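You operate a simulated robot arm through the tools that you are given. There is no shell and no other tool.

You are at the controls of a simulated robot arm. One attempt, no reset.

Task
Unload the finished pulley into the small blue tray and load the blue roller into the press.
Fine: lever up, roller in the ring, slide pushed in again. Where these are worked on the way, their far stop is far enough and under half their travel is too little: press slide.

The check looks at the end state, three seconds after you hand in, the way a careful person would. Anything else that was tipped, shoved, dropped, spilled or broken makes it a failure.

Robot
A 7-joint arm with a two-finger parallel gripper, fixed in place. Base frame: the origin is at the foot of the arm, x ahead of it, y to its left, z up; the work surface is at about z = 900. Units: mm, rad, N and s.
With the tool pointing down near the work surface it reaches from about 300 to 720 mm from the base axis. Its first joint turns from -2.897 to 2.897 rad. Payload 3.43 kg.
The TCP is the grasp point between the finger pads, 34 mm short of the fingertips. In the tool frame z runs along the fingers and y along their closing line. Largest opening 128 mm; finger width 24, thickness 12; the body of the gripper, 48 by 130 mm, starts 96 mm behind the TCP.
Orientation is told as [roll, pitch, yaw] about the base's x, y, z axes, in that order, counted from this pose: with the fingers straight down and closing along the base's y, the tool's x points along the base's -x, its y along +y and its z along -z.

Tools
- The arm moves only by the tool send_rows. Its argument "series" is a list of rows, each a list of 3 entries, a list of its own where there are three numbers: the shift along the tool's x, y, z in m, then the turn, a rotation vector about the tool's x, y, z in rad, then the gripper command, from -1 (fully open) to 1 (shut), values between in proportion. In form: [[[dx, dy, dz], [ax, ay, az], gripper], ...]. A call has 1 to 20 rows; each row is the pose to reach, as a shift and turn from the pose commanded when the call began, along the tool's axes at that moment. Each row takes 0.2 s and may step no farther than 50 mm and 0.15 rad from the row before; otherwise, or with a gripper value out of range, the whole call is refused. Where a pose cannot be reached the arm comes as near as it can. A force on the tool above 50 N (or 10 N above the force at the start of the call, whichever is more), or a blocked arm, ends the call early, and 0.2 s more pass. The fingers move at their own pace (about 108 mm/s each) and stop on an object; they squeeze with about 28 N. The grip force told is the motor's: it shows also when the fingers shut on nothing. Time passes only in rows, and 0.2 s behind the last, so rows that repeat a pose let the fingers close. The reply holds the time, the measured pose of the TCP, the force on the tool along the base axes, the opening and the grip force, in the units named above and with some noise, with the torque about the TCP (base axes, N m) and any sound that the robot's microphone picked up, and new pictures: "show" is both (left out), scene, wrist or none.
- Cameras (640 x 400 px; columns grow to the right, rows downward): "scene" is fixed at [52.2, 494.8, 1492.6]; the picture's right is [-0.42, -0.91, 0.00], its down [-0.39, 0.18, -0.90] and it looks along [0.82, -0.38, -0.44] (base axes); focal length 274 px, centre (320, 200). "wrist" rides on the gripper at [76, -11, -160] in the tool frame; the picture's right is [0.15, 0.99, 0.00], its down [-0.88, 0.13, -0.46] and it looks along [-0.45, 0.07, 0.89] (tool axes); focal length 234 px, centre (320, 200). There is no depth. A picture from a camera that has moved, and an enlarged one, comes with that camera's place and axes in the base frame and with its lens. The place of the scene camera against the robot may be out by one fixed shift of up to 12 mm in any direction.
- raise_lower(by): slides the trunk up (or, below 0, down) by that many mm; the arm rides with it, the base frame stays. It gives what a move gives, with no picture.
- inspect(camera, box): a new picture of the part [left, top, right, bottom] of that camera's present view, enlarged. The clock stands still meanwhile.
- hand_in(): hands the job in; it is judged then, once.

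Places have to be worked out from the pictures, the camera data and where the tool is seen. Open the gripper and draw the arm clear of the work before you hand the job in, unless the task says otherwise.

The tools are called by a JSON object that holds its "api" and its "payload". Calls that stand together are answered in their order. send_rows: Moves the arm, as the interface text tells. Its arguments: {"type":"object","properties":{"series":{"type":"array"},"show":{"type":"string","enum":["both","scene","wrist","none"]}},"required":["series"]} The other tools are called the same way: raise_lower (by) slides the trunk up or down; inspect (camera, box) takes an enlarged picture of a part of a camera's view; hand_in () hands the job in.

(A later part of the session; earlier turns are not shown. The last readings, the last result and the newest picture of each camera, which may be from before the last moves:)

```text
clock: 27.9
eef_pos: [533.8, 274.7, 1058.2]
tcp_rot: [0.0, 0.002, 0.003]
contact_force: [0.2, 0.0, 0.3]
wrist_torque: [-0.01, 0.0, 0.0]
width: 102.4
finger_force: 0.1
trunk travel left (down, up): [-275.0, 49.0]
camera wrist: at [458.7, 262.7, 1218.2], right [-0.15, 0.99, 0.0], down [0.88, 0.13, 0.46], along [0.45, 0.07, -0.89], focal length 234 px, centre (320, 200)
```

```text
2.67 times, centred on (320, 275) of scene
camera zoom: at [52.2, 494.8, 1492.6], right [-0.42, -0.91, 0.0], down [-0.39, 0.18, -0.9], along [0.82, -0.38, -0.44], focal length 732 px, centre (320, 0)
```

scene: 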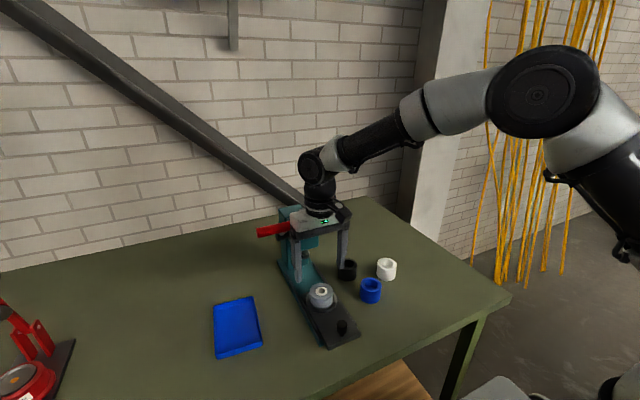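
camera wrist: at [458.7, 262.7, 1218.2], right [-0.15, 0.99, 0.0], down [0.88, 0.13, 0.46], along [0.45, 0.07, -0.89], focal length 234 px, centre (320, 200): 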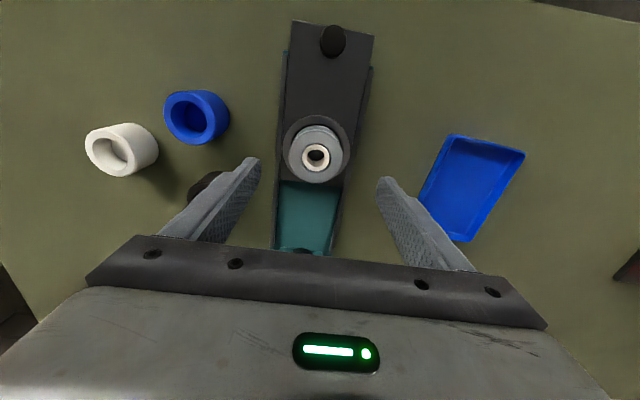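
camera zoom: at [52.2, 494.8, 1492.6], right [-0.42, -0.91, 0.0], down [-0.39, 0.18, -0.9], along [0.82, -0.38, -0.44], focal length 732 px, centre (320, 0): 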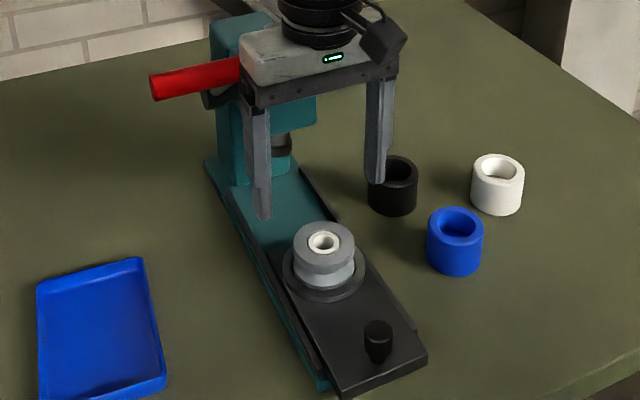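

The pulley measures as centred at (533.5, 270, top 967.5), 58 mm in diameter. I'll descend so the fingertips stop at z≈938, above the ring, then close on the pulley.

{"api": "send_rows", "payload": {"series": [[[0, -0.0025, 0.025], [0, 0, 0], -0.6], [[0, -0.0045, 0.05], [0, 0, 0], -0.6], [[0, -0.0045, 0.07], [0, 0, 0], -0.6], [[0, -0.0045, 0.086], [0, 0, 0], -0.6], [[0, -0.0045, 0.086], [0, 0, 0], -0.3], [[0, -0.0045, 0.086], [0, 0, 0], 0], [[0, -0.0045, 0.086], [0, 0, 0], 0.4], [[0, -0.0045, 0.086], [0, 0, 0], 1], [[0, -0.0045, 0.086], [0, 0, 0], 1]]}}

{"api": "inspect", "payload": {"camera": "scene", "box": [250, 200, 390, 350]}}

```text
clock: 29.9
eef_pos: [532.1, 271.0, 973.7]
tcp_rot: [-0.001, -0.001, 0.003]
contact_force: [1.4, 0.0, -0.5]
wrist_torque: [0.01, 0.02, 0.03]
width: 58.8
finger_force: 27.8
trunk travel left (down, up): [-275.0, 49.0]
camera wrist: at [457.8, 259.0, 1134.3], right [-0.15, 0.99, 0.0], down [0.88, 0.13, 0.46], along [0.45, 0.07, -0.89], focal length 234 px, centre (320, 200)
```

scene: 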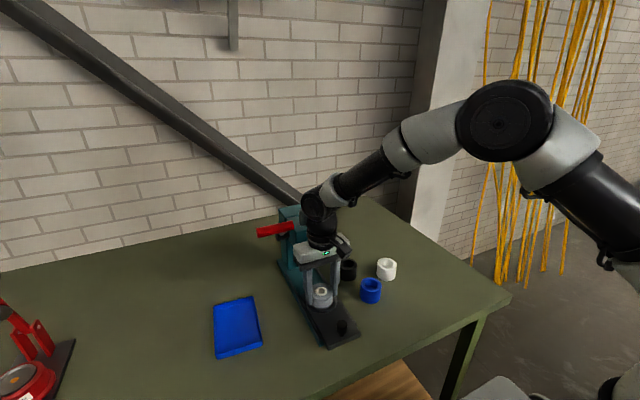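
wrist: 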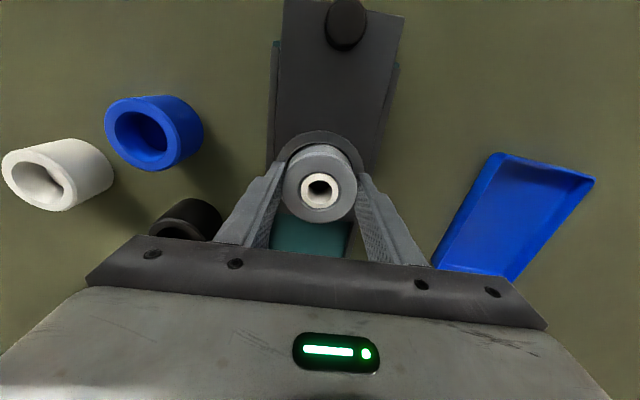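

```text
2.67 times, centred on (320, 275) of scene
camera zoom: at [52.2, 494.8, 1492.6], right [-0.42, -0.91, 0.0], down [-0.39, 0.18, -0.9], along [0.82, -0.38, -0.44], focal length 732 px, centre (320, 0)
```

zoom: 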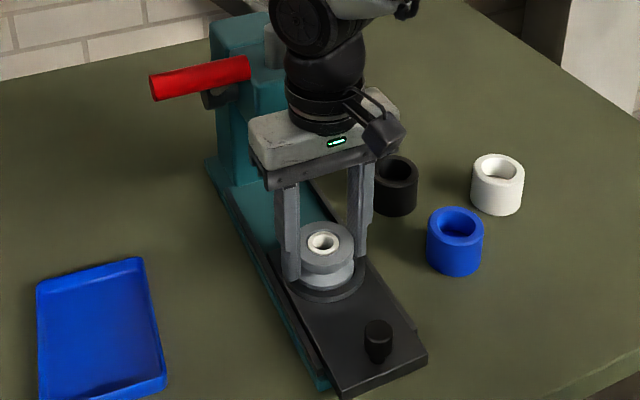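

The pulley is gripped at 58.8 mm. I'll lift it straight up.

{"api": "send_rows", "payload": {"series": [[[0, 0, -0.01], [0, 0, 0], 1], [[0, 0, -0.02], [0, 0, 0], 1], [[0, 0, -0.035], [0, 0, 0], 1], [[0, 0, -0.055], [0, 0, 0], 1], [[0, 0, -0.08], [0, 0, 0], 1], [[0, 0, -0.11], [0, 0, 0], 1], [[0, 0, -0.14], [0, 0, 0], 1], [[0, 0, -0.14], [0, 0, 0], 1]]}}

{"api": "inspect", "payload": {"camera": "scene", "box": [250, 180, 390, 350]}}

```text
clock: 31.7
eef_pos: [532.6, 270.2, 1114.3]
tcp_rot: [0.0, 0.0, 0.005]
contact_force: [-0.2, -0.3, -1.6]
wrist_torque: [0.02, 0.02, 0.0]
width: 58.9
finger_force: 28.3
trunk travel left (down, up): [-275.0, 49.0]
camera wrist: at [457.2, 257.8, 1275.0], right [-0.15, 0.99, 0.0], down [0.88, 0.13, 0.46], along [0.45, 0.07, -0.89], focal length 234 px, centre (320, 200)
```

scene: 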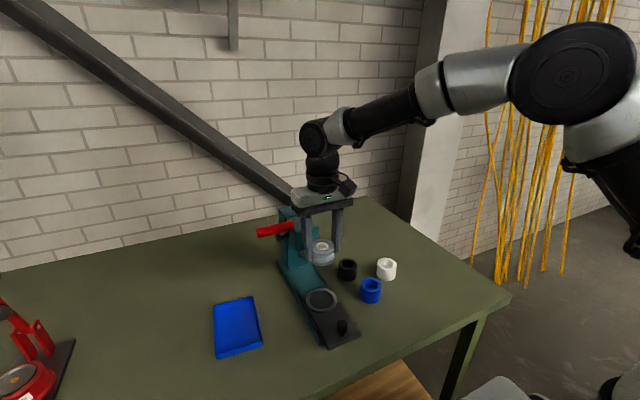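
wrist: 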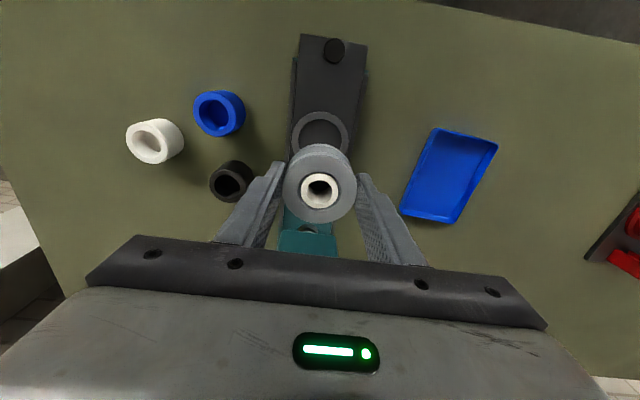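

```text
2.35 times, centred on (320, 265) of scene
camera zoom: at [52.2, 494.8, 1492.6], right [-0.42, -0.91, 0.0], down [-0.39, 0.18, -0.9], along [0.82, -0.38, -0.44], focal length 646 px, centre (320, 47)
```

zoom: 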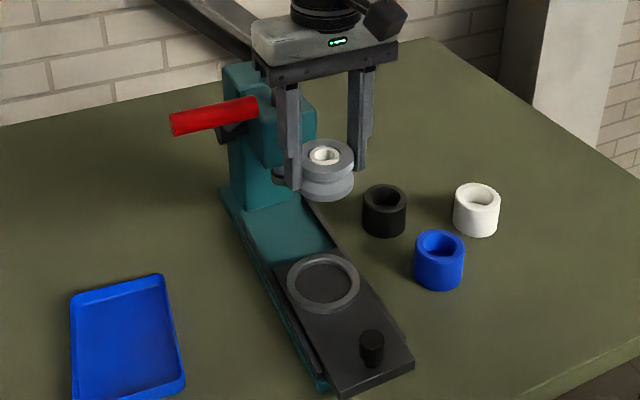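

The pulley is held firmly (58.9 mm) and the ring is empty. I'll raise it, pull back from the press, and carry it over in front of the tray, well clear of the raised lever.

{"api": "send_rows", "payload": {"series": [[[0.015, 0, -0.03], [0, 0, 0], 1], [[0.035, 0, -0.06], [0, 0, 0], 1], [[0.055, 0.01, -0.086], [0, 0, 0], 1], [[0.0626, 0.04, -0.086], [0, 0, 0], 1], [[0.0626, 0.075, -0.086], [0, 0, 0], 1], [[0.0626, 0.11, -0.086], [0, 0, 0], 1], [[0.0626, 0.145, -0.086], [0, 0, 0], 1], [[0.0626, 0.18, -0.086], [0, 0, 0], 1], [[0.0626, 0.205, -0.086], [0, 0, 0], 1], [[0.0626, 0.218, -0.086], [0, 0, 0], 1], [[0.0626, 0.218, -0.086], [0, 0, 0], 1]]}}

```text
clock: 34.1
eef_pos: [466.2, 486.6, 1200.3]
tcp_rot: [0.001, 0.0, 0.004]
contact_force: [-0.4, 0.1, -1.6]
wrist_torque: [0.01, 0.02, 0.02]
width: 58.7
finger_force: 28.4
trunk travel left (down, up): [-275.0, 49.0]
camera wrist: at [391.6, 475.3, 1359.8], right [-0.15, 0.99, 0.0], down [0.88, 0.13, 0.46], along [0.45, 0.07, -0.89], focal length 234 px, centre (320, 200)
```

scene: 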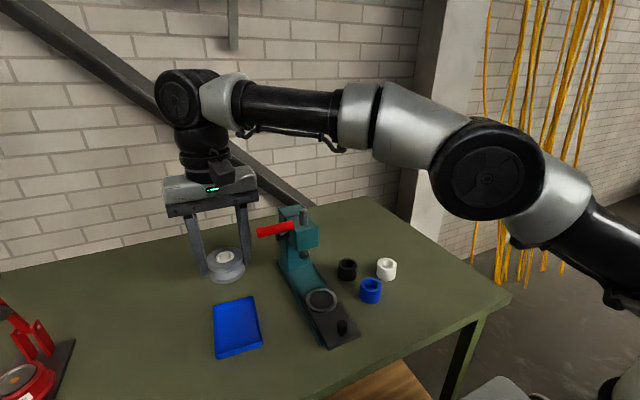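
wrist: 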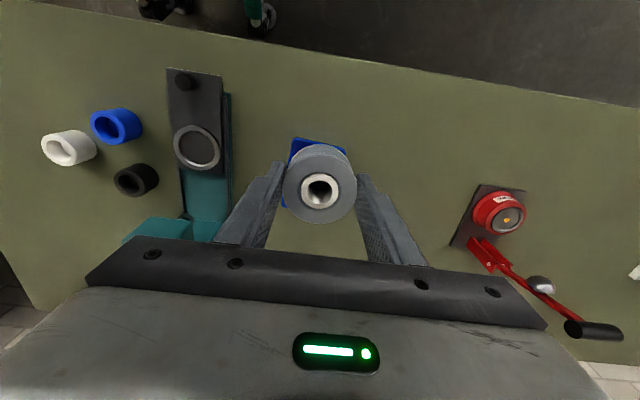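

The pulley is in front of the tray at (466, 487, 1200). I'll move forward over the tray and down to z≈1060 and check that the arm reaches.

{"api": "send_rows", "payload": {"series": [[[-0.02, 0, 0.03], [0, 0, 0], 1], [[-0.042, 0.001, 0.06], [0, 0, 0], 1], [[-0.063, 0.0015, 0.09], [0, 0, 0], 1], [[-0.084, 0.0015, 0.12], [0, 0, 0], 1], [[-0.084, 0.0015, 0.14], [0, 0, 0], 1], [[-0.084, 0.0015, 0.14], [0, 0, 0], 1]]}}

{"api": "inspect", "payload": {"camera": "scene", "box": [150, 160, 350, 380]}}

```text
clock: 35.5
eef_pos: [542.1, 475.3, 1057.3]
tcp_rot: [-0.001, 0.001, 0.003]
contact_force: [0.4, -0.4, -1.6]
wrist_torque: [0.04, 0.01, 0.02]
width: 58.7
finger_force: 27.8
out of reach, approached as far as the arm can: row 3, 4, 5, 6
trunk travel left (down, up): [-275.0, 49.0]
camera wrist: at [467.0, 464.2, 1219.0], right [-0.15, 0.99, 0.0], down [0.88, 0.13, 0.46], along [0.45, 0.07, -0.89], focal length 234 px, centre (320, 200)
```

scene: 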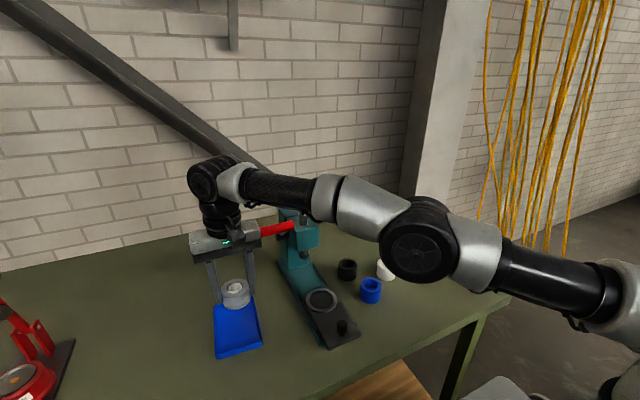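
wrist: 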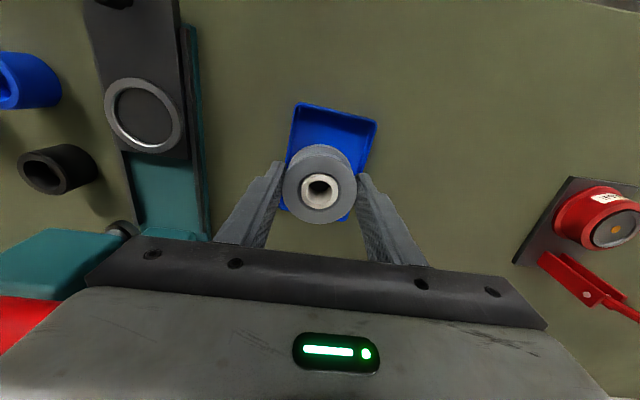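

```text
1.82 times, centred on (250, 270) of scene
camera zoom: at [52.2, 494.8, 1492.6], right [-0.42, -0.91, 0.0], down [-0.39, 0.18, -0.9], along [0.82, -0.38, -0.44], focal length 499 px, centre (447, 73)
```

zoom: 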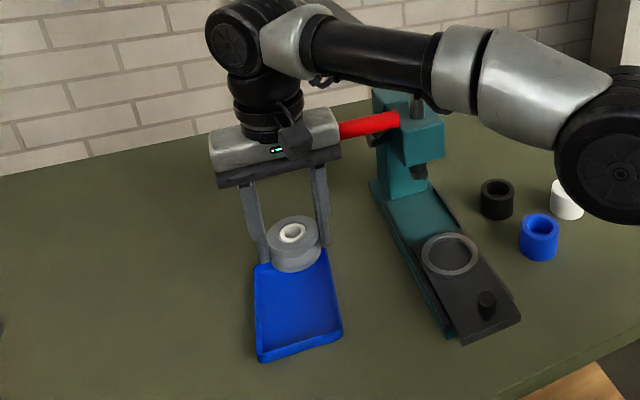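

The arm tops out at r≈721 mm at this height, and the gripper body is close to the lever handle here. I'll back off 30 mm in x while descending to z≈985, then test how far I can reach from there.

{"api": "send_rows", "payload": {"series": [[[0.02, 0, 0], [0, 0, 0], 1], [[0.035, 0.002, 0.01], [0, 0, 0], 1], [[0.035, 0.004, 0.03], [0, 0, 0], 1], [[0.035, 0.004, 0.055], [0, 0, 0], 1], [[0.035, 0.004, 0.075], [0, 0, 0], 1], [[0.035, 0.004, 0.075], [0, 0, 0], 1]]}}

{"api": "inspect", "payload": {"camera": "scene", "box": [150, 160, 350, 380]}}

```text
clock: 36.9
eef_pos: [505.8, 479.0, 984.7]
tcp_rot: [-0.002, 0.0, 0.005]
contact_force: [0.2, -0.3, 0.1]
wrist_torque: [-0.02, -0.04, 0.0]
width: 58.7
finger_force: 28.2
trunk travel left (down, up): [-275.0, 49.0]
camera wrist: at [430.1, 468.3, 1145.7], right [-0.15, 0.99, 0.0], down [0.88, 0.13, 0.46], along [0.45, 0.07, -0.89], focal length 234 px, centre (320, 200)
```

scene: 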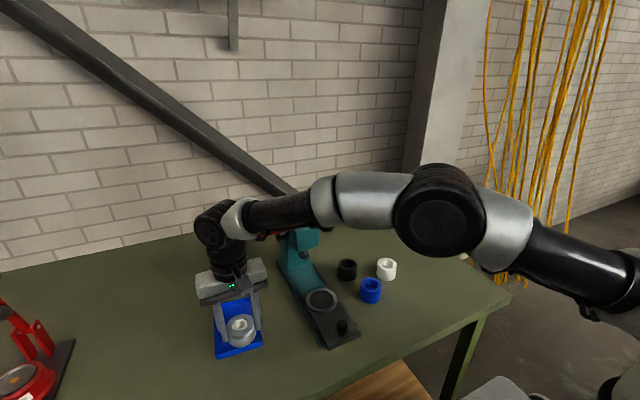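
wrist: 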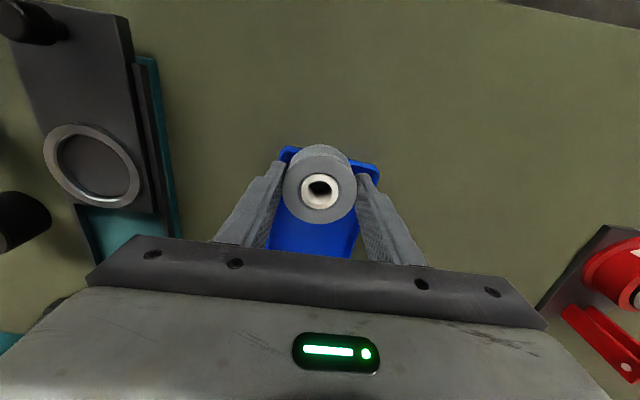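

```text
1.82 times, centred on (250, 270) of scene
camera zoom: at [52.2, 494.8, 1492.6], right [-0.42, -0.91, 0.0], down [-0.39, 0.18, -0.9], along [0.82, -0.38, -0.44], focal length 499 px, centre (447, 73)
```

zoom: 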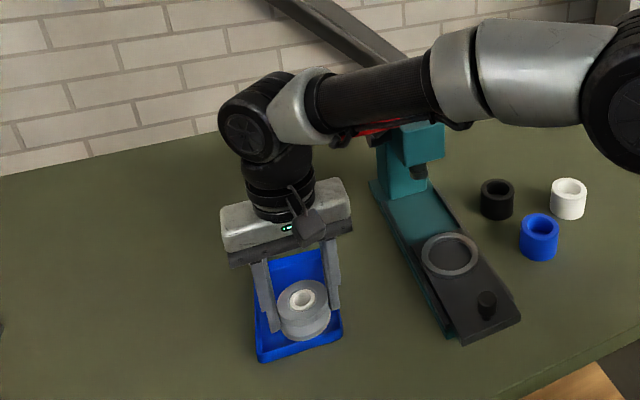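

The pulley hovers at (506, 479, 985) with no contact, and the forearm stays about 75 mm or more from the lever. I'll move forward to about (546, 486) at this lower height.

{"api": "send_rows", "payload": {"series": [[[-0.01, 0.002, 0], [0, 0, 0], 1], [[-0.02, 0.004, 0.004], [0, 0, 0], 1], [[-0.03, 0.006, 0.008], [0, 0, 0], 1], [[-0.04, 0.007, 0.012], [0, 0, 0], 1], [[-0.04, 0.007, 0.012], [0, 0, 0], 1]]}}

{"api": "inspect", "payload": {"camera": "scene", "box": [170, 180, 350, 370]}}

{"api": "inspect", "payload": {"camera": "wrist", "box": [220, 80, 440, 260]}}

```text
clock: 38.1
eef_pos: [542.9, 484.1, 972.1]
tcp_rot: [-0.001, 0.001, 0.004]
contact_force: [0.3, -0.4, -1.1]
wrist_torque: [0.01, -0.02, -0.02]
width: 58.7
finger_force: 28.5
out of reach, approached as far as the arm can: row 4, 5
trunk travel left (down, up): [-275.0, 49.0]
camera wrist: at [468.9, 472.2, 1133.6], right [-0.15, 0.99, 0.0], down [0.88, 0.13, 0.46], along [0.45, 0.07, -0.89], focal length 234 px, centre (320, 200)
```

scene: 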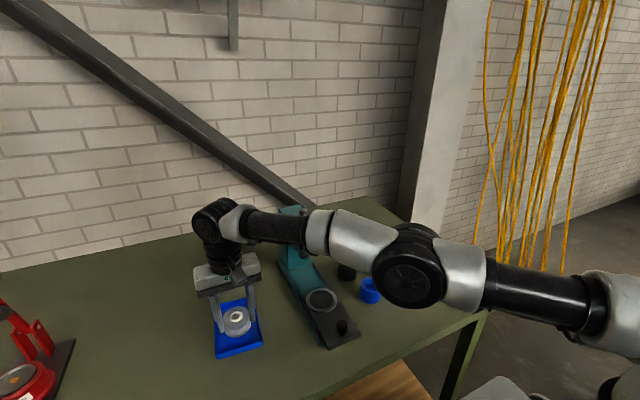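
wrist: 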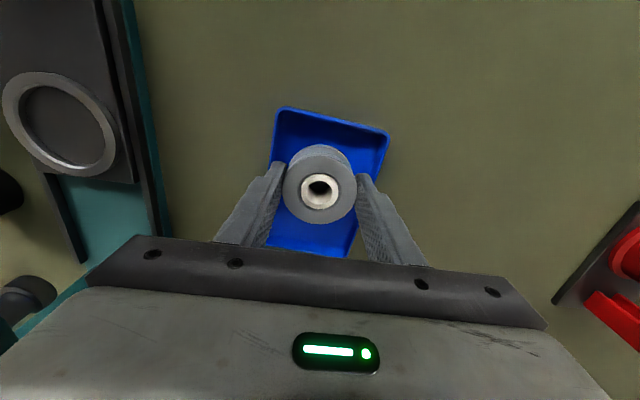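

```text
2.11 times, centred on (260, 275) of scene
camera zoom: at [52.2, 494.8, 1492.6], right [-0.42, -0.91, 0.0], down [-0.39, 0.18, -0.9], along [0.82, -0.38, -0.44], focal length 578 px, centre (446, 42)
```

zoom: 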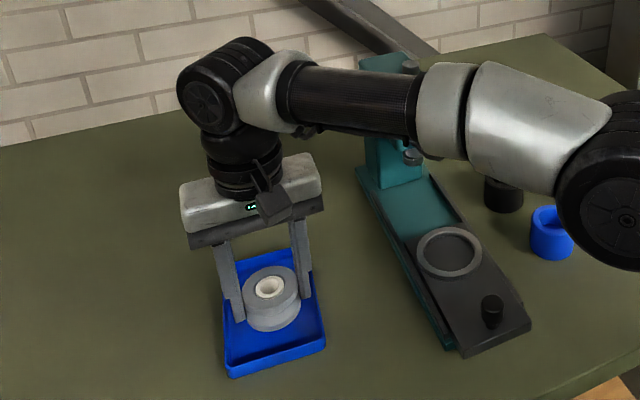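

```text
2.22 times, centred on (330, 170) of wrist
camera zoom: at [468.9, 472.2, 1133.6], right [-0.15, 0.99, 0.0], down [0.88, 0.13, 0.46], along [0.45, 0.07, -0.89], focal length 520 px, centre (298, 267)
```

zoom: 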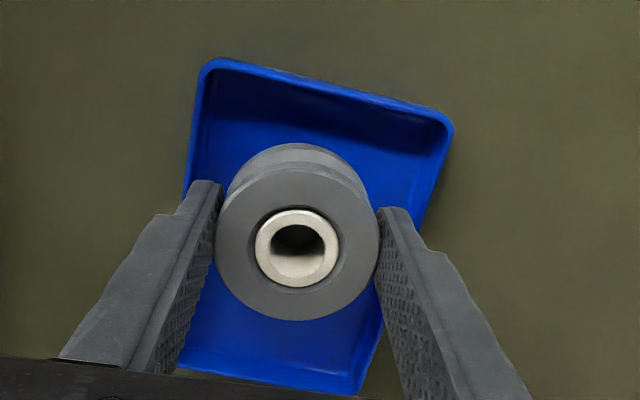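

The pulley is inside the tray outline at (543, 484) with r≈727, which is the reach limit, while the tray's mid-line here is y≈488.5. A slight outward tilt (0.05 rad) buys reach, so I'll shift to (546, 489) and lower to z≈960.

{"api": "send_rows", "payload": {"series": [[[0, 0, 0], [-0.0165, -0.0185, 0], 1], [[0, 0.002, 0], [-0.033, -0.037, 0], 1], [[-0.0015, 0.004, 0.003], [-0.033, -0.037, 0], 1], [[-0.003, 0.005, 0.008], [-0.033, -0.037, 0], 1], [[-0.003, 0.005, 0.012], [-0.033, -0.037, 0], 1], [[-0.003, 0.005, 0.012], [-0.033, -0.037, 0], 1]]}}

{"api": "inspect", "payload": {"camera": "wrist", "box": [220, 80, 440, 260]}}

{"api": "inspect", "payload": {"camera": "scene", "box": [190, 250, 290, 370]}}

```text
clock: 39.5
eef_pos: [547.5, 489.5, 960.0]
tcp_rot: [0.033, -0.037, 0.002]
contact_force: [0.3, -0.5, -0.6]
wrist_torque: [-0.01, -0.02, 0.0]
width: 58.7
finger_force: 28.5
trunk travel left (down, up): [-275.0, 49.0]
camera wrist: at [466.8, 472.2, 1117.0], right [-0.15, 0.99, 0.03], down [0.86, 0.12, 0.49], along [0.48, 0.1, -0.87], focal length 234 px, centre (320, 200)
```

scene: 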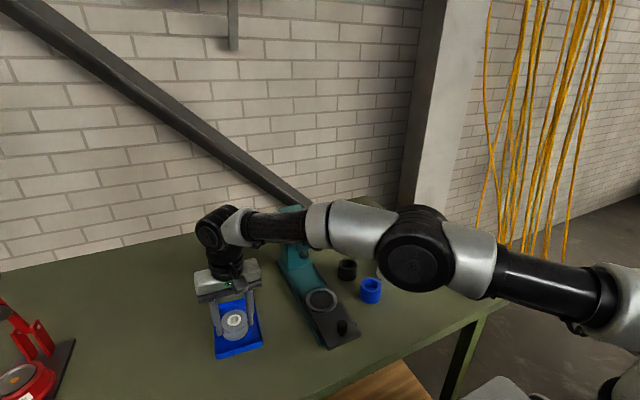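
wrist: 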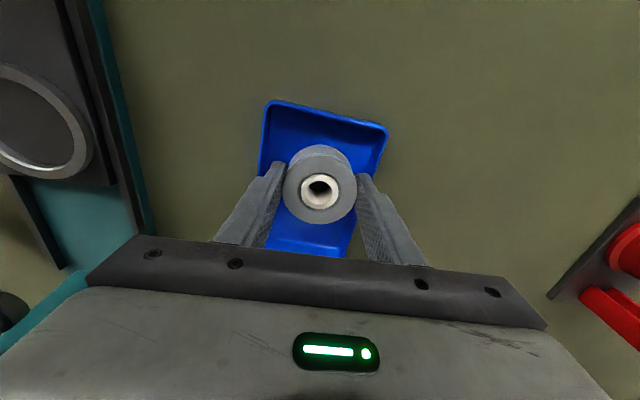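

```text
2.22 times, centred on (330, 170) of wrist
camera zoom: at [466.8, 472.2, 1117.0], right [-0.15, 0.99, 0.03], down [0.86, 0.12, 0.49], along [0.48, 0.1, -0.87], focal length 520 px, centre (298, 267)
```

zoom: 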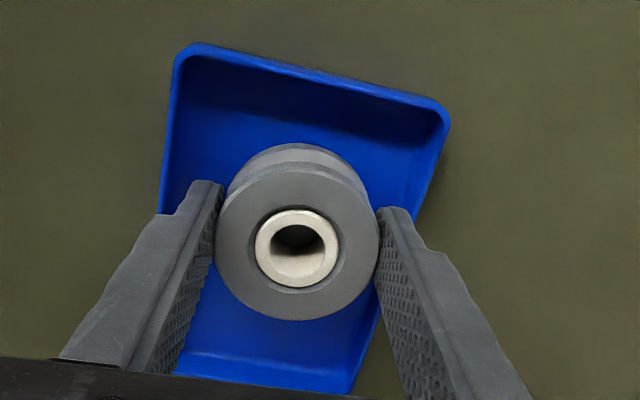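

```text
3.33 times, centred on (240, 310) of scene
camera zoom: at [52.2, 494.8, 1492.6], right [-0.42, -0.91, 0.0], down [-0.39, 0.18, -0.9], along [0.82, -0.38, -0.44], focal length 915 px, centre (587, -167)
```

zoom: 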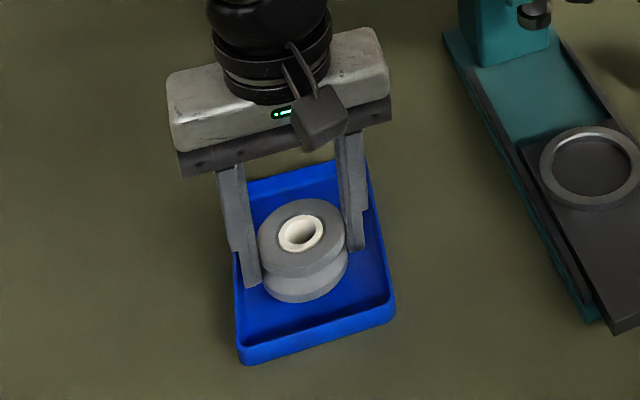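

The pulley is at (547, 489) over the tray floor with tips at z≈926. I'll lower in small steps, watching the vertical force for touchdown.

{"api": "send_rows", "payload": {"series": [[[0, 0, 0.002], [0, 0, 0], 1], [[0, 0, 0.004], [0, 0, 0], 1], [[0, 0, 0.006], [0, 0, 0], 1]], "show": "none"}}

```text
clock: 40.3
eef_pos: [548.1, 489.1, 951.9]
tcp_rot: [0.034, -0.038, 0.004]
contact_force: [0.3, 0.4, -1.1]
wrist_torque: [-0.01, -0.02, 0.04]
width: 58.6
finger_force: 28.6
trunk travel left (down, up): [-275.0, 49.0]
```

No contact yet at z=952. I'll continue down a few more millimetres.

{"api": "send_rows", "payload": {"series": [[[0, 0, 0.0015], [0, 0, 0], 1], [[0, 0, 0.003], [0, 0, 0], 1], [[0, 0, 0.0045], [0, 0, 0], 1]], "show": "scene"}}

{"api": "inspect", "payload": {"camera": "scene", "box": [190, 250, 290, 370]}}

```text
clock: 41.1
eef_pos: [547.6, 489.4, 948.4]
tcp_rot: [0.033, -0.037, 0.004]
contact_force: [-0.4, -0.3, 1.1]
wrist_torque: [-0.07, 0.04, 0.04]
width: 58.6
finger_force: 28.0
trunk travel left (down, up): [-275.0, 49.0]
```

scene: 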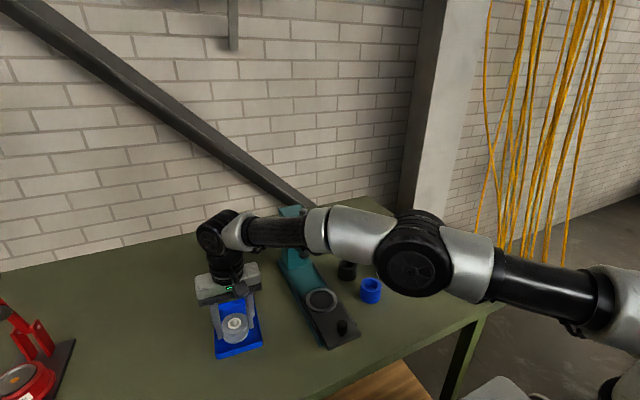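

```text
3.33 times, centred on (240, 310) of scene
camera zoom: at [52.2, 494.8, 1492.6], right [-0.42, -0.91, 0.0], down [-0.39, 0.18, -0.9], along [0.82, -0.38, -0.44], focal length 915 px, centre (587, -167)
```

zoom: 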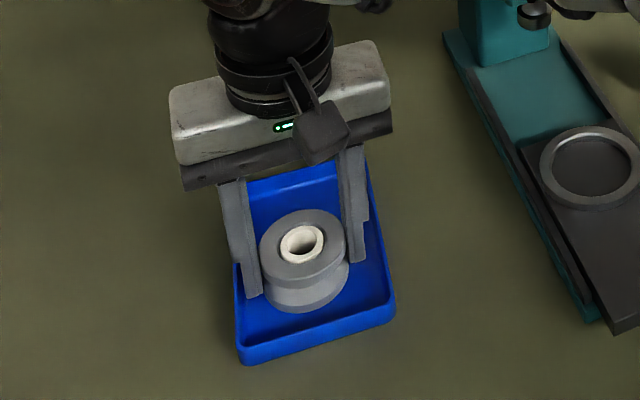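

The vertical force flipped from −1.1 to +1.1 N, so the pulley seems to be just touching the tray floor. I'll go 1.5 mm more to confirm.

{"api": "send_rows", "payload": {"series": [[[0, 0, 0.0008], [0, 0, 0], 1], [[0, 0, 0.0015], [0, 0, 0], 1]], "show": "none"}}

```text
clock: 41.7
eef_pos: [547.9, 488.5, 948.3]
tcp_rot: [0.032, -0.039, 0.002]
contact_force: [1.3, 2.1, 8.3]
wrist_torque: [-0.12, 0.14, 0.05]
width: 58.6
finger_force: 28.0
trunk travel left (down, up): [-275.0, 49.0]
```

Touchdown is confirmed at 8 N. I'll open only slightly, to about 62 mm, since the tips are near rim level, then lift straight up before opening further.

{"api": "send_rows", "payload": {"series": [[[0, 0, 0], [0, 0, 0], 0.06], [[0, 0, 0], [0, 0, 0], 0.04], [[0, 0, 0], [0, 0, 0], 0.03], [[0, 0, 0], [0, 0, 0], 0.03], [[0, 0, -0.005], [0, 0, 0], 0.03], [[0, 0, -0.012], [0, 0, 0], 0.03]]}}

{"api": "inspect", "payload": {"camera": "scene", "box": [190, 250, 290, 370]}}

{"api": "inspect", "payload": {"camera": "wrist", "box": [220, 80, 440, 260]}}

```text
clock: 43.1
eef_pos: [546.7, 488.9, 959.0]
tcp_rot: [0.034, -0.036, 0.003]
contact_force: [-0.1, 0.4, -0.1]
wrist_torque: [0.0, 0.04, -0.04]
width: 62.0
finger_force: 0.0
trunk travel left (down, up): [-275.0, 49.0]
camera wrist: at [466.6, 472.0, 1117.7], right [-0.15, 0.99, 0.03], down [0.86, 0.12, 0.49], along [0.48, 0.1, -0.87], focal length 234 px, centre (320, 200)
```

scene: 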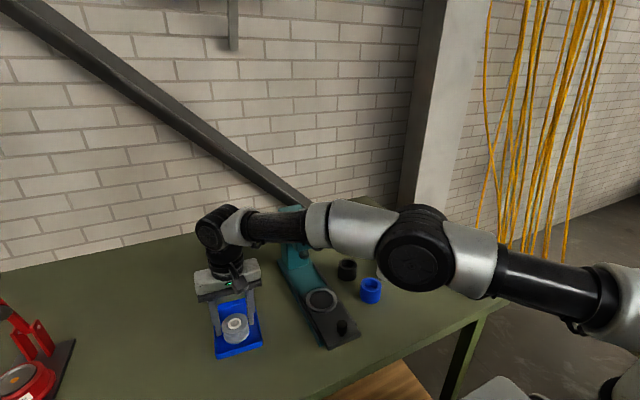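
wrist: 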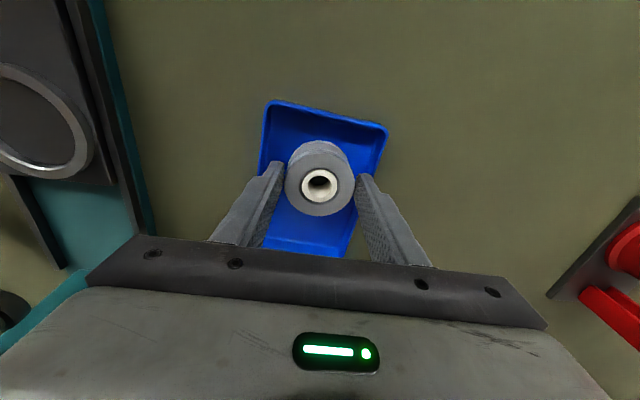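

```text
3.33 times, centred on (240, 310) of scene
camera zoom: at [52.2, 494.8, 1492.6], right [-0.42, -0.91, 0.0], down [-0.39, 0.18, -0.9], along [0.82, -0.38, -0.44], focal length 915 px, centre (587, -167)
```

zoom: 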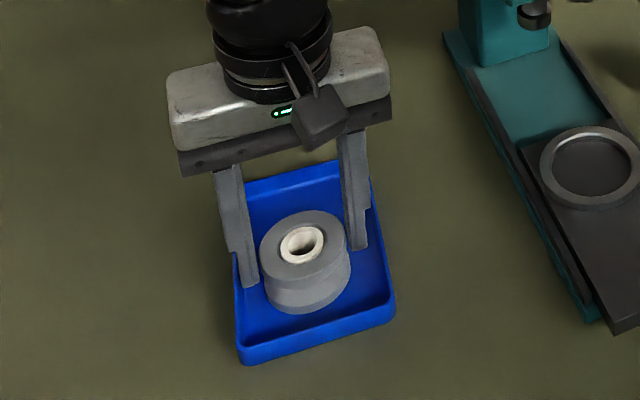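

```text
2.22 times, centred on (330, 170) of wrist
camera zoom: at [466.6, 472.0, 1117.7], right [-0.15, 0.99, 0.03], down [0.86, 0.12, 0.49], along [0.48, 0.1, -0.87], focal length 520 px, centre (298, 267)
```

zoom: 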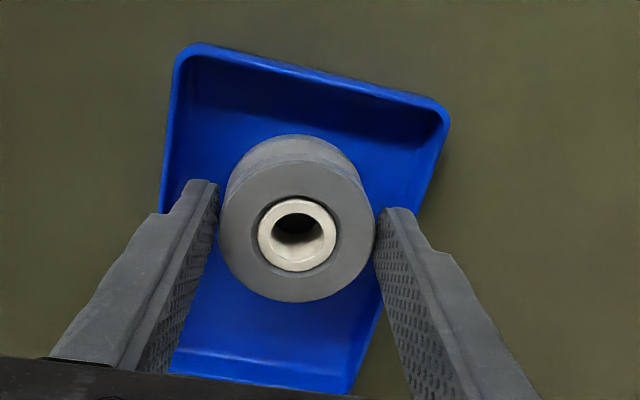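

The pulley stands upright in the tray and the fingers are free. I'll lift off, retreat towards the robot before rising past the lever height, and carry on over towards the blue roller.

{"api": "send_rows", "payload": {"series": [[[0, 0, -0.015], [0, 0, 0], -0.05], [[0, 0, -0.03], [0, 0, 0], -0.15], [[0, 0, -0.046], [0, 0, 0], -0.2], [[0.03, 0, -0.055], [0, 0, 0], -0.2], [[0.065, 0, -0.07], [0, 0, 0], -0.2], [[0.095, -0.01, -0.09], [0, 0, 0], -0.3], [[0.1, -0.04, -0.12], [0, 0, 0], -0.4], [[0.1, -0.08, -0.145], [0, 0, 0], -0.6], [[0.1, -0.12, -0.165], [0.01, 0.012, 0], -0.6], [[0.1, -0.16, -0.175], [0.02, 0.025, 0], -0.6], [[0.1, -0.2, -0.175], [0.033, 0.037, 0], -0.6], [[0.1, -0.24, -0.175], [0.033, 0.037, 0], -0.6], [[0.095, -0.28, -0.175], [0.033, 0.037, 0], -0.6], [[0.085, -0.32, -0.175], [0.033, 0.037, 0], -0.6], [[0.075, -0.35, -0.175], [0.033, 0.037, 0], -0.6], [[0.075, -0.36, -0.175], [0.033, 0.037, 0], -0.6], [[0.075, -0.36, -0.175], [0.033, 0.037, 0], -0.6]]}}

{"api": "inspect", "payload": {"camera": "wrist", "box": [200, 60, 440, 240]}}

{"api": "inspect", "payload": {"camera": "scene", "box": [200, 190, 420, 370]}}

```text
clock: 46.7
eef_pos: [468.1, 122.4, 1121.8]
tcp_rot: [-0.001, -0.001, 0.003]
contact_force: [-0.1, 0.0, -0.9]
wrist_torque: [0.0, -0.04, 0.0]
width: 102.3
finger_force: 0.0
trunk travel left (down, up): [-275.0, 49.0]
camera wrist: at [393.2, 109.8, 1282.2], right [-0.15, 0.99, 0.0], down [0.88, 0.13, 0.46], along [0.45, 0.07, -0.89], focal length 234 px, centre (320, 200)
```

scene: 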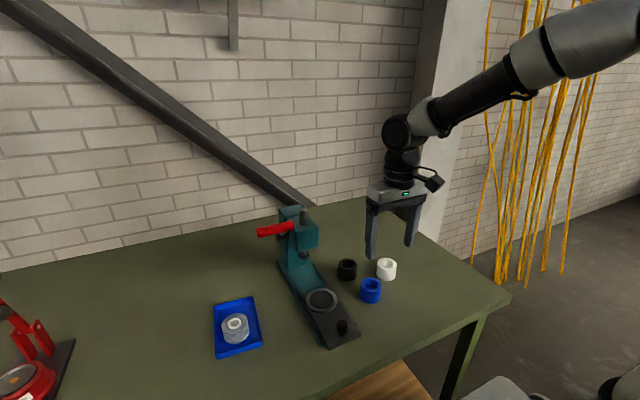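
wrist: 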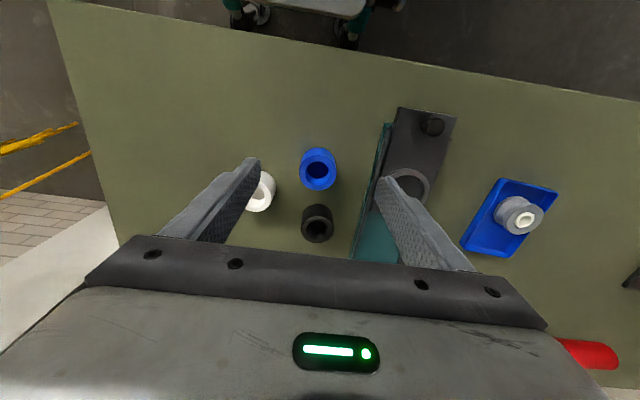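

```text
2.22 times, centred on (320, 150) of wrist
camera zoom: at [393.2, 109.8, 1282.2], right [-0.15, 0.99, 0.0], down [0.88, 0.13, 0.46], along [0.45, 0.07, -0.89], focal length 520 px, centre (320, 311)
```

zoom: 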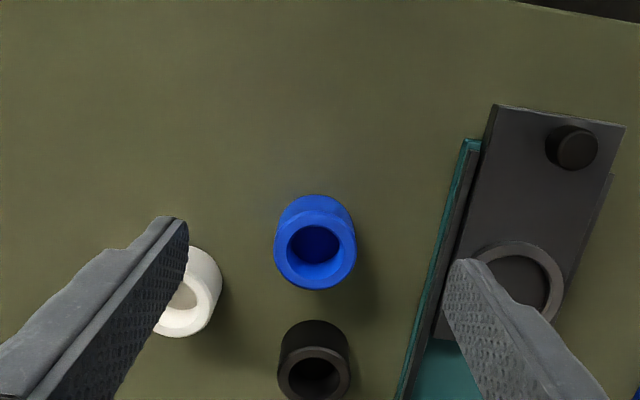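

```text
2.22 times, centred on (310, 280) of scene
camera zoom: at [52.2, 494.8, 1492.6], right [-0.42, -0.91, 0.0], down [-0.39, 0.18, -0.9], along [0.82, -0.38, -0.44], focal length 610 px, centre (342, 22)
```

zoom: 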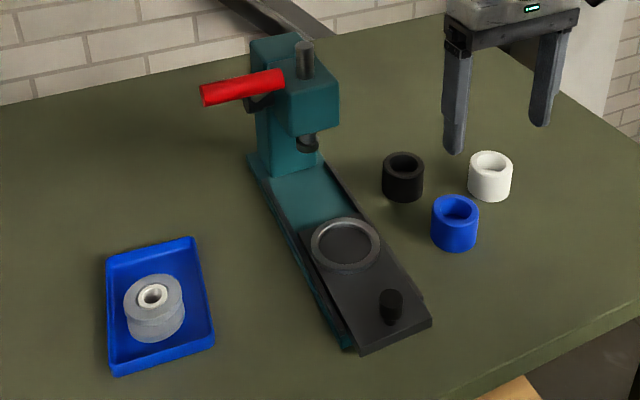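

The pulley is in the tray and the lever is still up. The blue roller reads about (517.5, 126, top ≈945–950), so I'll hover above it for a closer look.

{"api": "send_rows", "payload": {"series": [[[-0.0165, 0.001, 0.03], [0, 0, 0], -0.5], [[-0.033, 0.002, 0.06], [0, 0, 0], -0.4], [[-0.0495, 0.0036, 0.085], [0, 0, 0], -0.35], [[-0.0495, 0.0036, 0.092], [0, 0, 0], -0.35], [[-0.0495, 0.0036, 0.092], [0, 0, 0], -0.35]]}}

{"api": "inspect", "payload": {"camera": "wrist", "box": [220, 80, 420, 240]}}

{"api": "inspect", "payload": {"camera": "scene", "box": [300, 220, 420, 320]}}

```text
clock: 47.9
eef_pos: [519.5, 125.8, 1030.7]
tcp_rot: [-0.001, 0.0, 0.004]
contact_force: [0.3, -0.3, -0.2]
wrist_torque: [0.0, 0.03, 0.01]
width: 86.5
finger_force: 0.0
trunk travel left (down, up): [-275.0, 49.0]
camera wrist: at [443.7, 115.0, 1190.6], right [-0.15, 0.99, 0.0], down [0.88, 0.13, 0.46], along [0.45, 0.07, -0.89], focal length 234 px, centre (320, 200)
```

scene: 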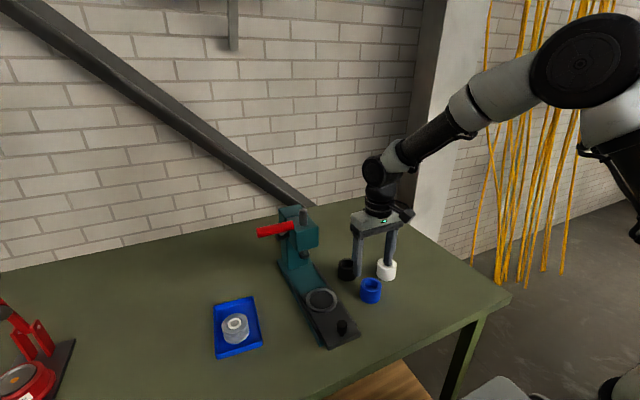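
wrist: 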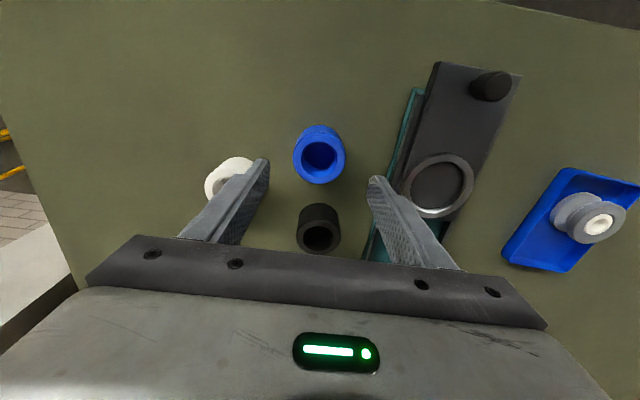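

```text
2.50 times, centred on (320, 160) of wrist
camera zoom: at [443.7, 115.0, 1190.6], right [-0.15, 0.99, 0.0], down [0.88, 0.13, 0.46], along [0.45, 0.07, -0.89], focal length 585 px, centre (320, 300)
```

zoom: 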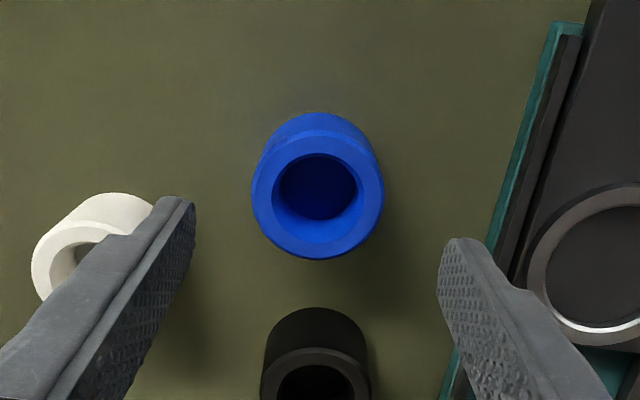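

```text
4.00 times, centred on (360, 270) of scene
camera zoom: at [52.2, 494.8, 1492.6], right [-0.42, -0.91, 0.0], down [-0.39, 0.18, -0.9], along [0.82, -0.38, -0.44], focal length 1098 px, centre (160, -80)
```

zoom: 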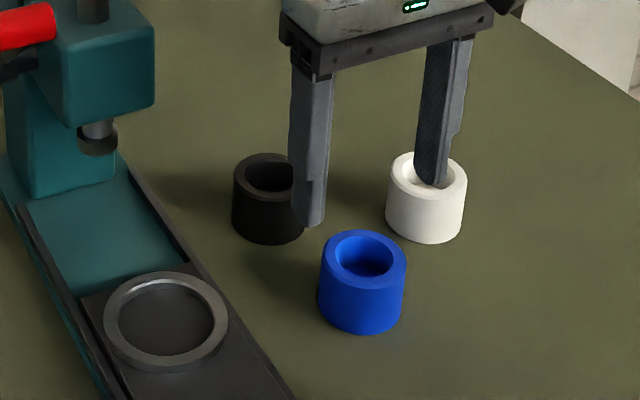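

The blue roller is centred at (517.5, 125.8) with its top at z≈945.5. I'll descend so the tips are at z≈916 and grip it.

{"api": "send_rows", "payload": {"series": [[[0.001, 0, 0.025], [0, 0, 0], -0.35], [[0.002, 0, 0.05], [0, 0, 0], -0.35], [[0.002, 0, 0.07], [0, 0, 0], -0.35], [[0.002, 0, 0.081], [0, 0, 0], -0.35], [[0.002, 0, 0.081], [0, 0, 0], -0.1], [[0.002, 0, 0.081], [0, 0, 0], 0.1], [[0.002, 0, 0.081], [0, 0, 0], 0.5], [[0.002, 0, 0.081], [0, 0, 0], 1], [[0.002, 0, 0.081], [0, 0, 0], 1]]}}

{"api": "inspect", "payload": {"camera": "wrist", "box": [240, 120, 400, 240]}}

{"api": "inspect", "payload": {"camera": "scene", "box": [300, 220, 420, 320]}}

```text
clock: 49.9
eef_pos: [515.5, 127.8, 946.2]
tcp_rot: [0.001, 0.0, 0.004]
contact_force: [0.4, -0.2, 1.0]
wrist_torque: [-0.03, -0.1, -0.04]
width: 58.6
finger_force: 27.9
trunk travel left (down, up): [-275.0, 49.0]
camera wrist: at [440.3, 116.5, 1108.1], right [-0.15, 0.99, 0.0], down [0.88, 0.13, 0.46], along [0.45, 0.07, -0.89], focal length 234 px, centre (320, 200)
```

scene: 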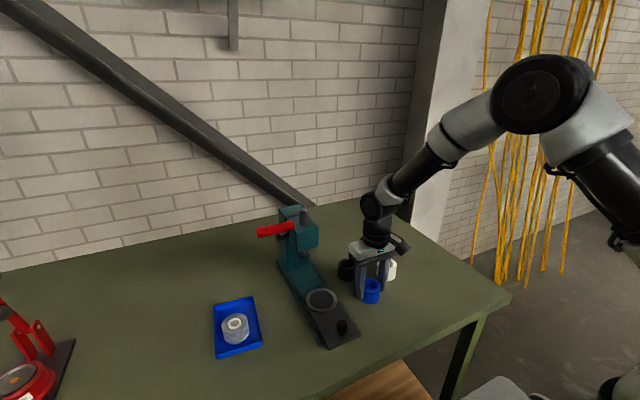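
wrist: 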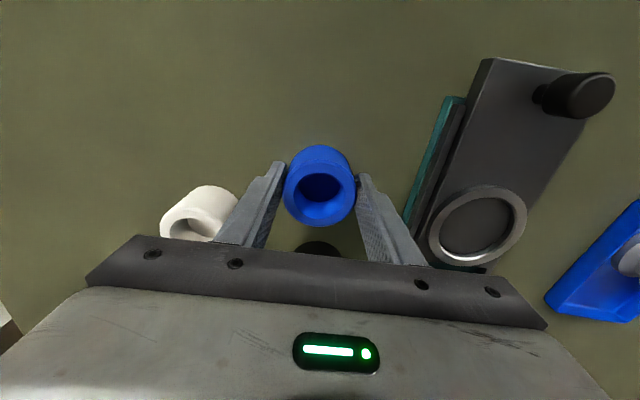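

```text
3.33 times, centred on (320, 180) of wrist
camera zoom: at [440.3, 116.5, 1108.1], right [-0.15, 0.99, 0.0], down [0.88, 0.13, 0.46], along [0.45, 0.07, -0.89], focal length 781 px, centre (320, 267)
```

zoom: 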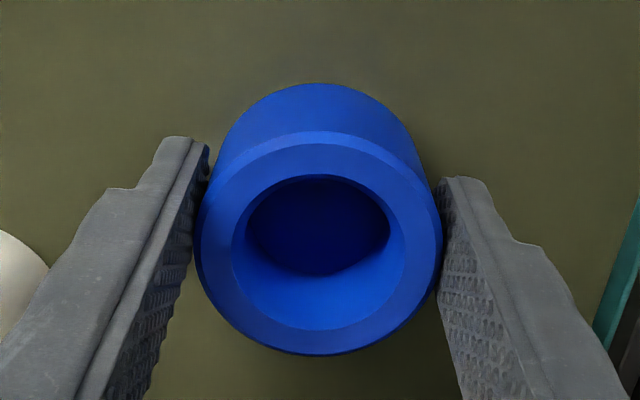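

```text
4.00 times, centred on (360, 270) of scene
camera zoom: at [52.2, 494.8, 1492.6], right [-0.42, -0.91, 0.0], down [-0.39, 0.18, -0.9], along [0.82, -0.38, -0.44], focal length 1098 px, centre (160, -80)
```

zoom: 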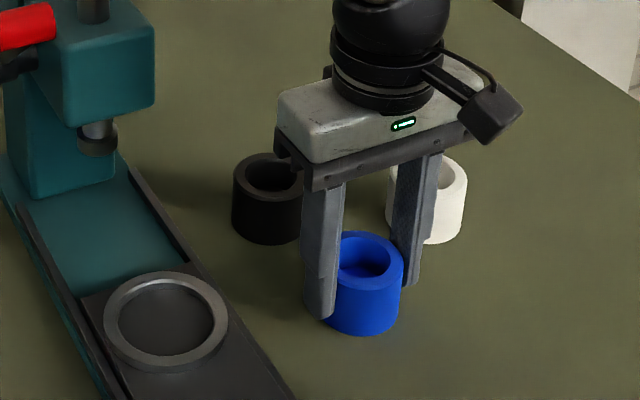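

The roller is gripped at 58.6 mm, but the TCP reads 946, a bit lower than I wanted for ring clearance. I'll release slightly, rise 5 mm and re-grip.

{"api": "send_rows", "payload": {"series": [[[0, 0, 0], [0, 0, 0], 0.03], [[0, 0, 0], [0, 0, 0], -0.02], [[-0.001, 0, -0.003], [0, 0, 0], -0.02], [[-0.001, 0, -0.0055], [0, 0, 0], -0.02], [[-0.001, 0, -0.0055], [0, 0, 0], 0.1], [[-0.001, 0, -0.0055], [0, 0, 0], 0.5], [[-0.001, 0, -0.0055], [0, 0, 0], 1], [[-0.001, 0, -0.0055], [0, 0, 0], 1]], "show": "wrist"}}

```text
clock: 51.7
eef_pos: [515.2, 126.8, 953.7]
tcp_rot: [0.0, -0.001, 0.003]
contact_force: [0.2, 0.3, -0.7]
wrist_torque: [0.0, -0.03, -0.01]
width: 58.4
finger_force: 27.9
trunk travel left (down, up): [-275.0, 49.0]
camera wrist: at [440.9, 115.8, 1113.7], right [-0.15, 0.99, 0.0], down [0.88, 0.13, 0.46], along [0.45, 0.07, -0.89], focal length 234 px, centre (320, 200)
```

wrist: 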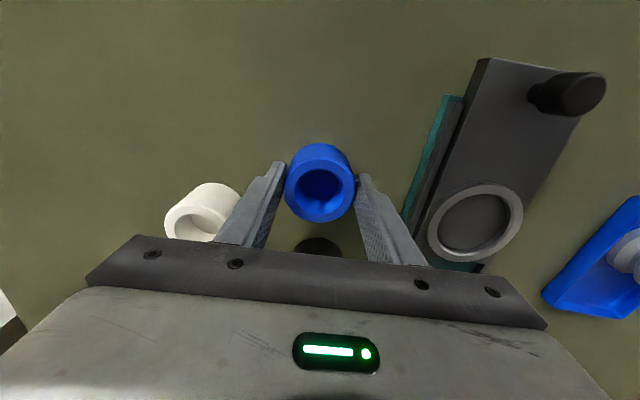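

Re-gripped with the TCP at about 953. I'll lift the roller straight up and carry it over the ring near (532.5, 270.5).

{"api": "send_rows", "payload": {"series": [[[0, 0, -0.01], [0, 0, 0], 1], [[0, 0, -0.03], [0, 0, 0], 1], [[0, 0, -0.06], [0, 0, 0], 1], [[0, 0, -0.095], [0, 0, 0], 1], [[0, 0.02, -0.115], [0, 0, 0], 1], [[-0.004, 0.05, -0.12], [0, 0, 0], 1], [[-0.008, 0.08, -0.12], [0, 0, 0], 1], [[-0.012, 0.11, -0.12], [0, 0, 0], 1], [[-0.0165, 0.135, -0.12], [0, 0, 0], 1], [[-0.0165, 0.1437, -0.12], [0, 0, 0], 1], [[-0.0165, 0.1437, -0.12], [0, 0, 0], 1]]}}

{"api": "inspect", "payload": {"camera": "wrist", "box": [240, 60, 400, 240]}}

{"api": "inspect", "payload": {"camera": "scene", "box": [260, 220, 380, 350]}}

```text
clock: 54.1
eef_pos: [530.8, 271.3, 1072.3]
tcp_rot: [-0.001, 0.002, 0.003]
contact_force: [0.8, -0.3, -2.1]
wrist_torque: [0.01, 0.0, 0.02]
width: 58.8
finger_force: 27.4
trunk travel left (down, up): [-275.0, 49.0]
camera wrist: at [456.4, 258.3, 1233.2], right [-0.15, 0.99, 0.0], down [0.88, 0.13, 0.45], along [0.45, 0.07, -0.89], focal length 234 px, centre (320, 200)
```

scene: 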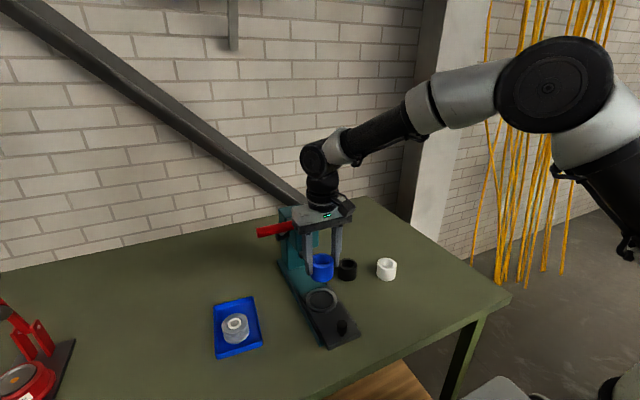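
wrist: 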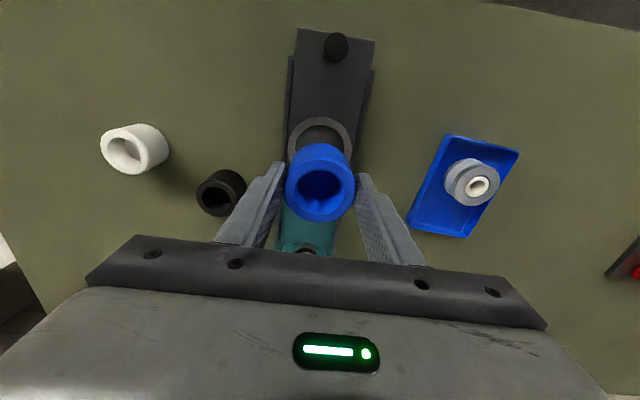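

```text
2.22 times, centred on (320, 150) of wrist
camera zoom: at [456.4, 258.3, 1233.2], right [-0.15, 0.99, 0.0], down [0.88, 0.13, 0.45], along [0.45, 0.07, -0.89], focal length 520 px, centre (320, 311)
```

zoom: 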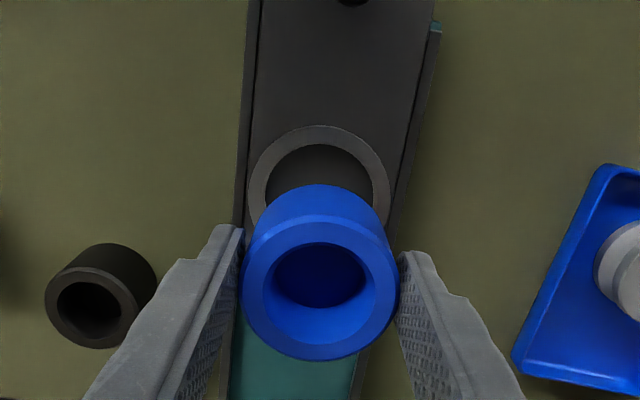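

```text
3.08 times, centred on (320, 285) of scene
camera zoom: at [52.2, 494.8, 1492.6], right [-0.42, -0.91, 0.0], down [-0.39, 0.18, -0.9], along [0.82, -0.38, -0.44], focal length 845 px, centre (320, -62)
```

zoom: 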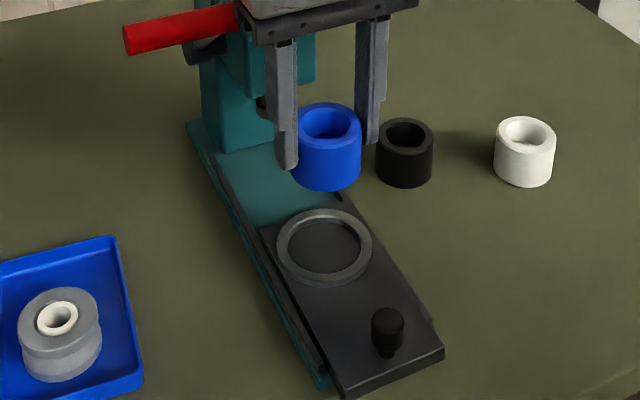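

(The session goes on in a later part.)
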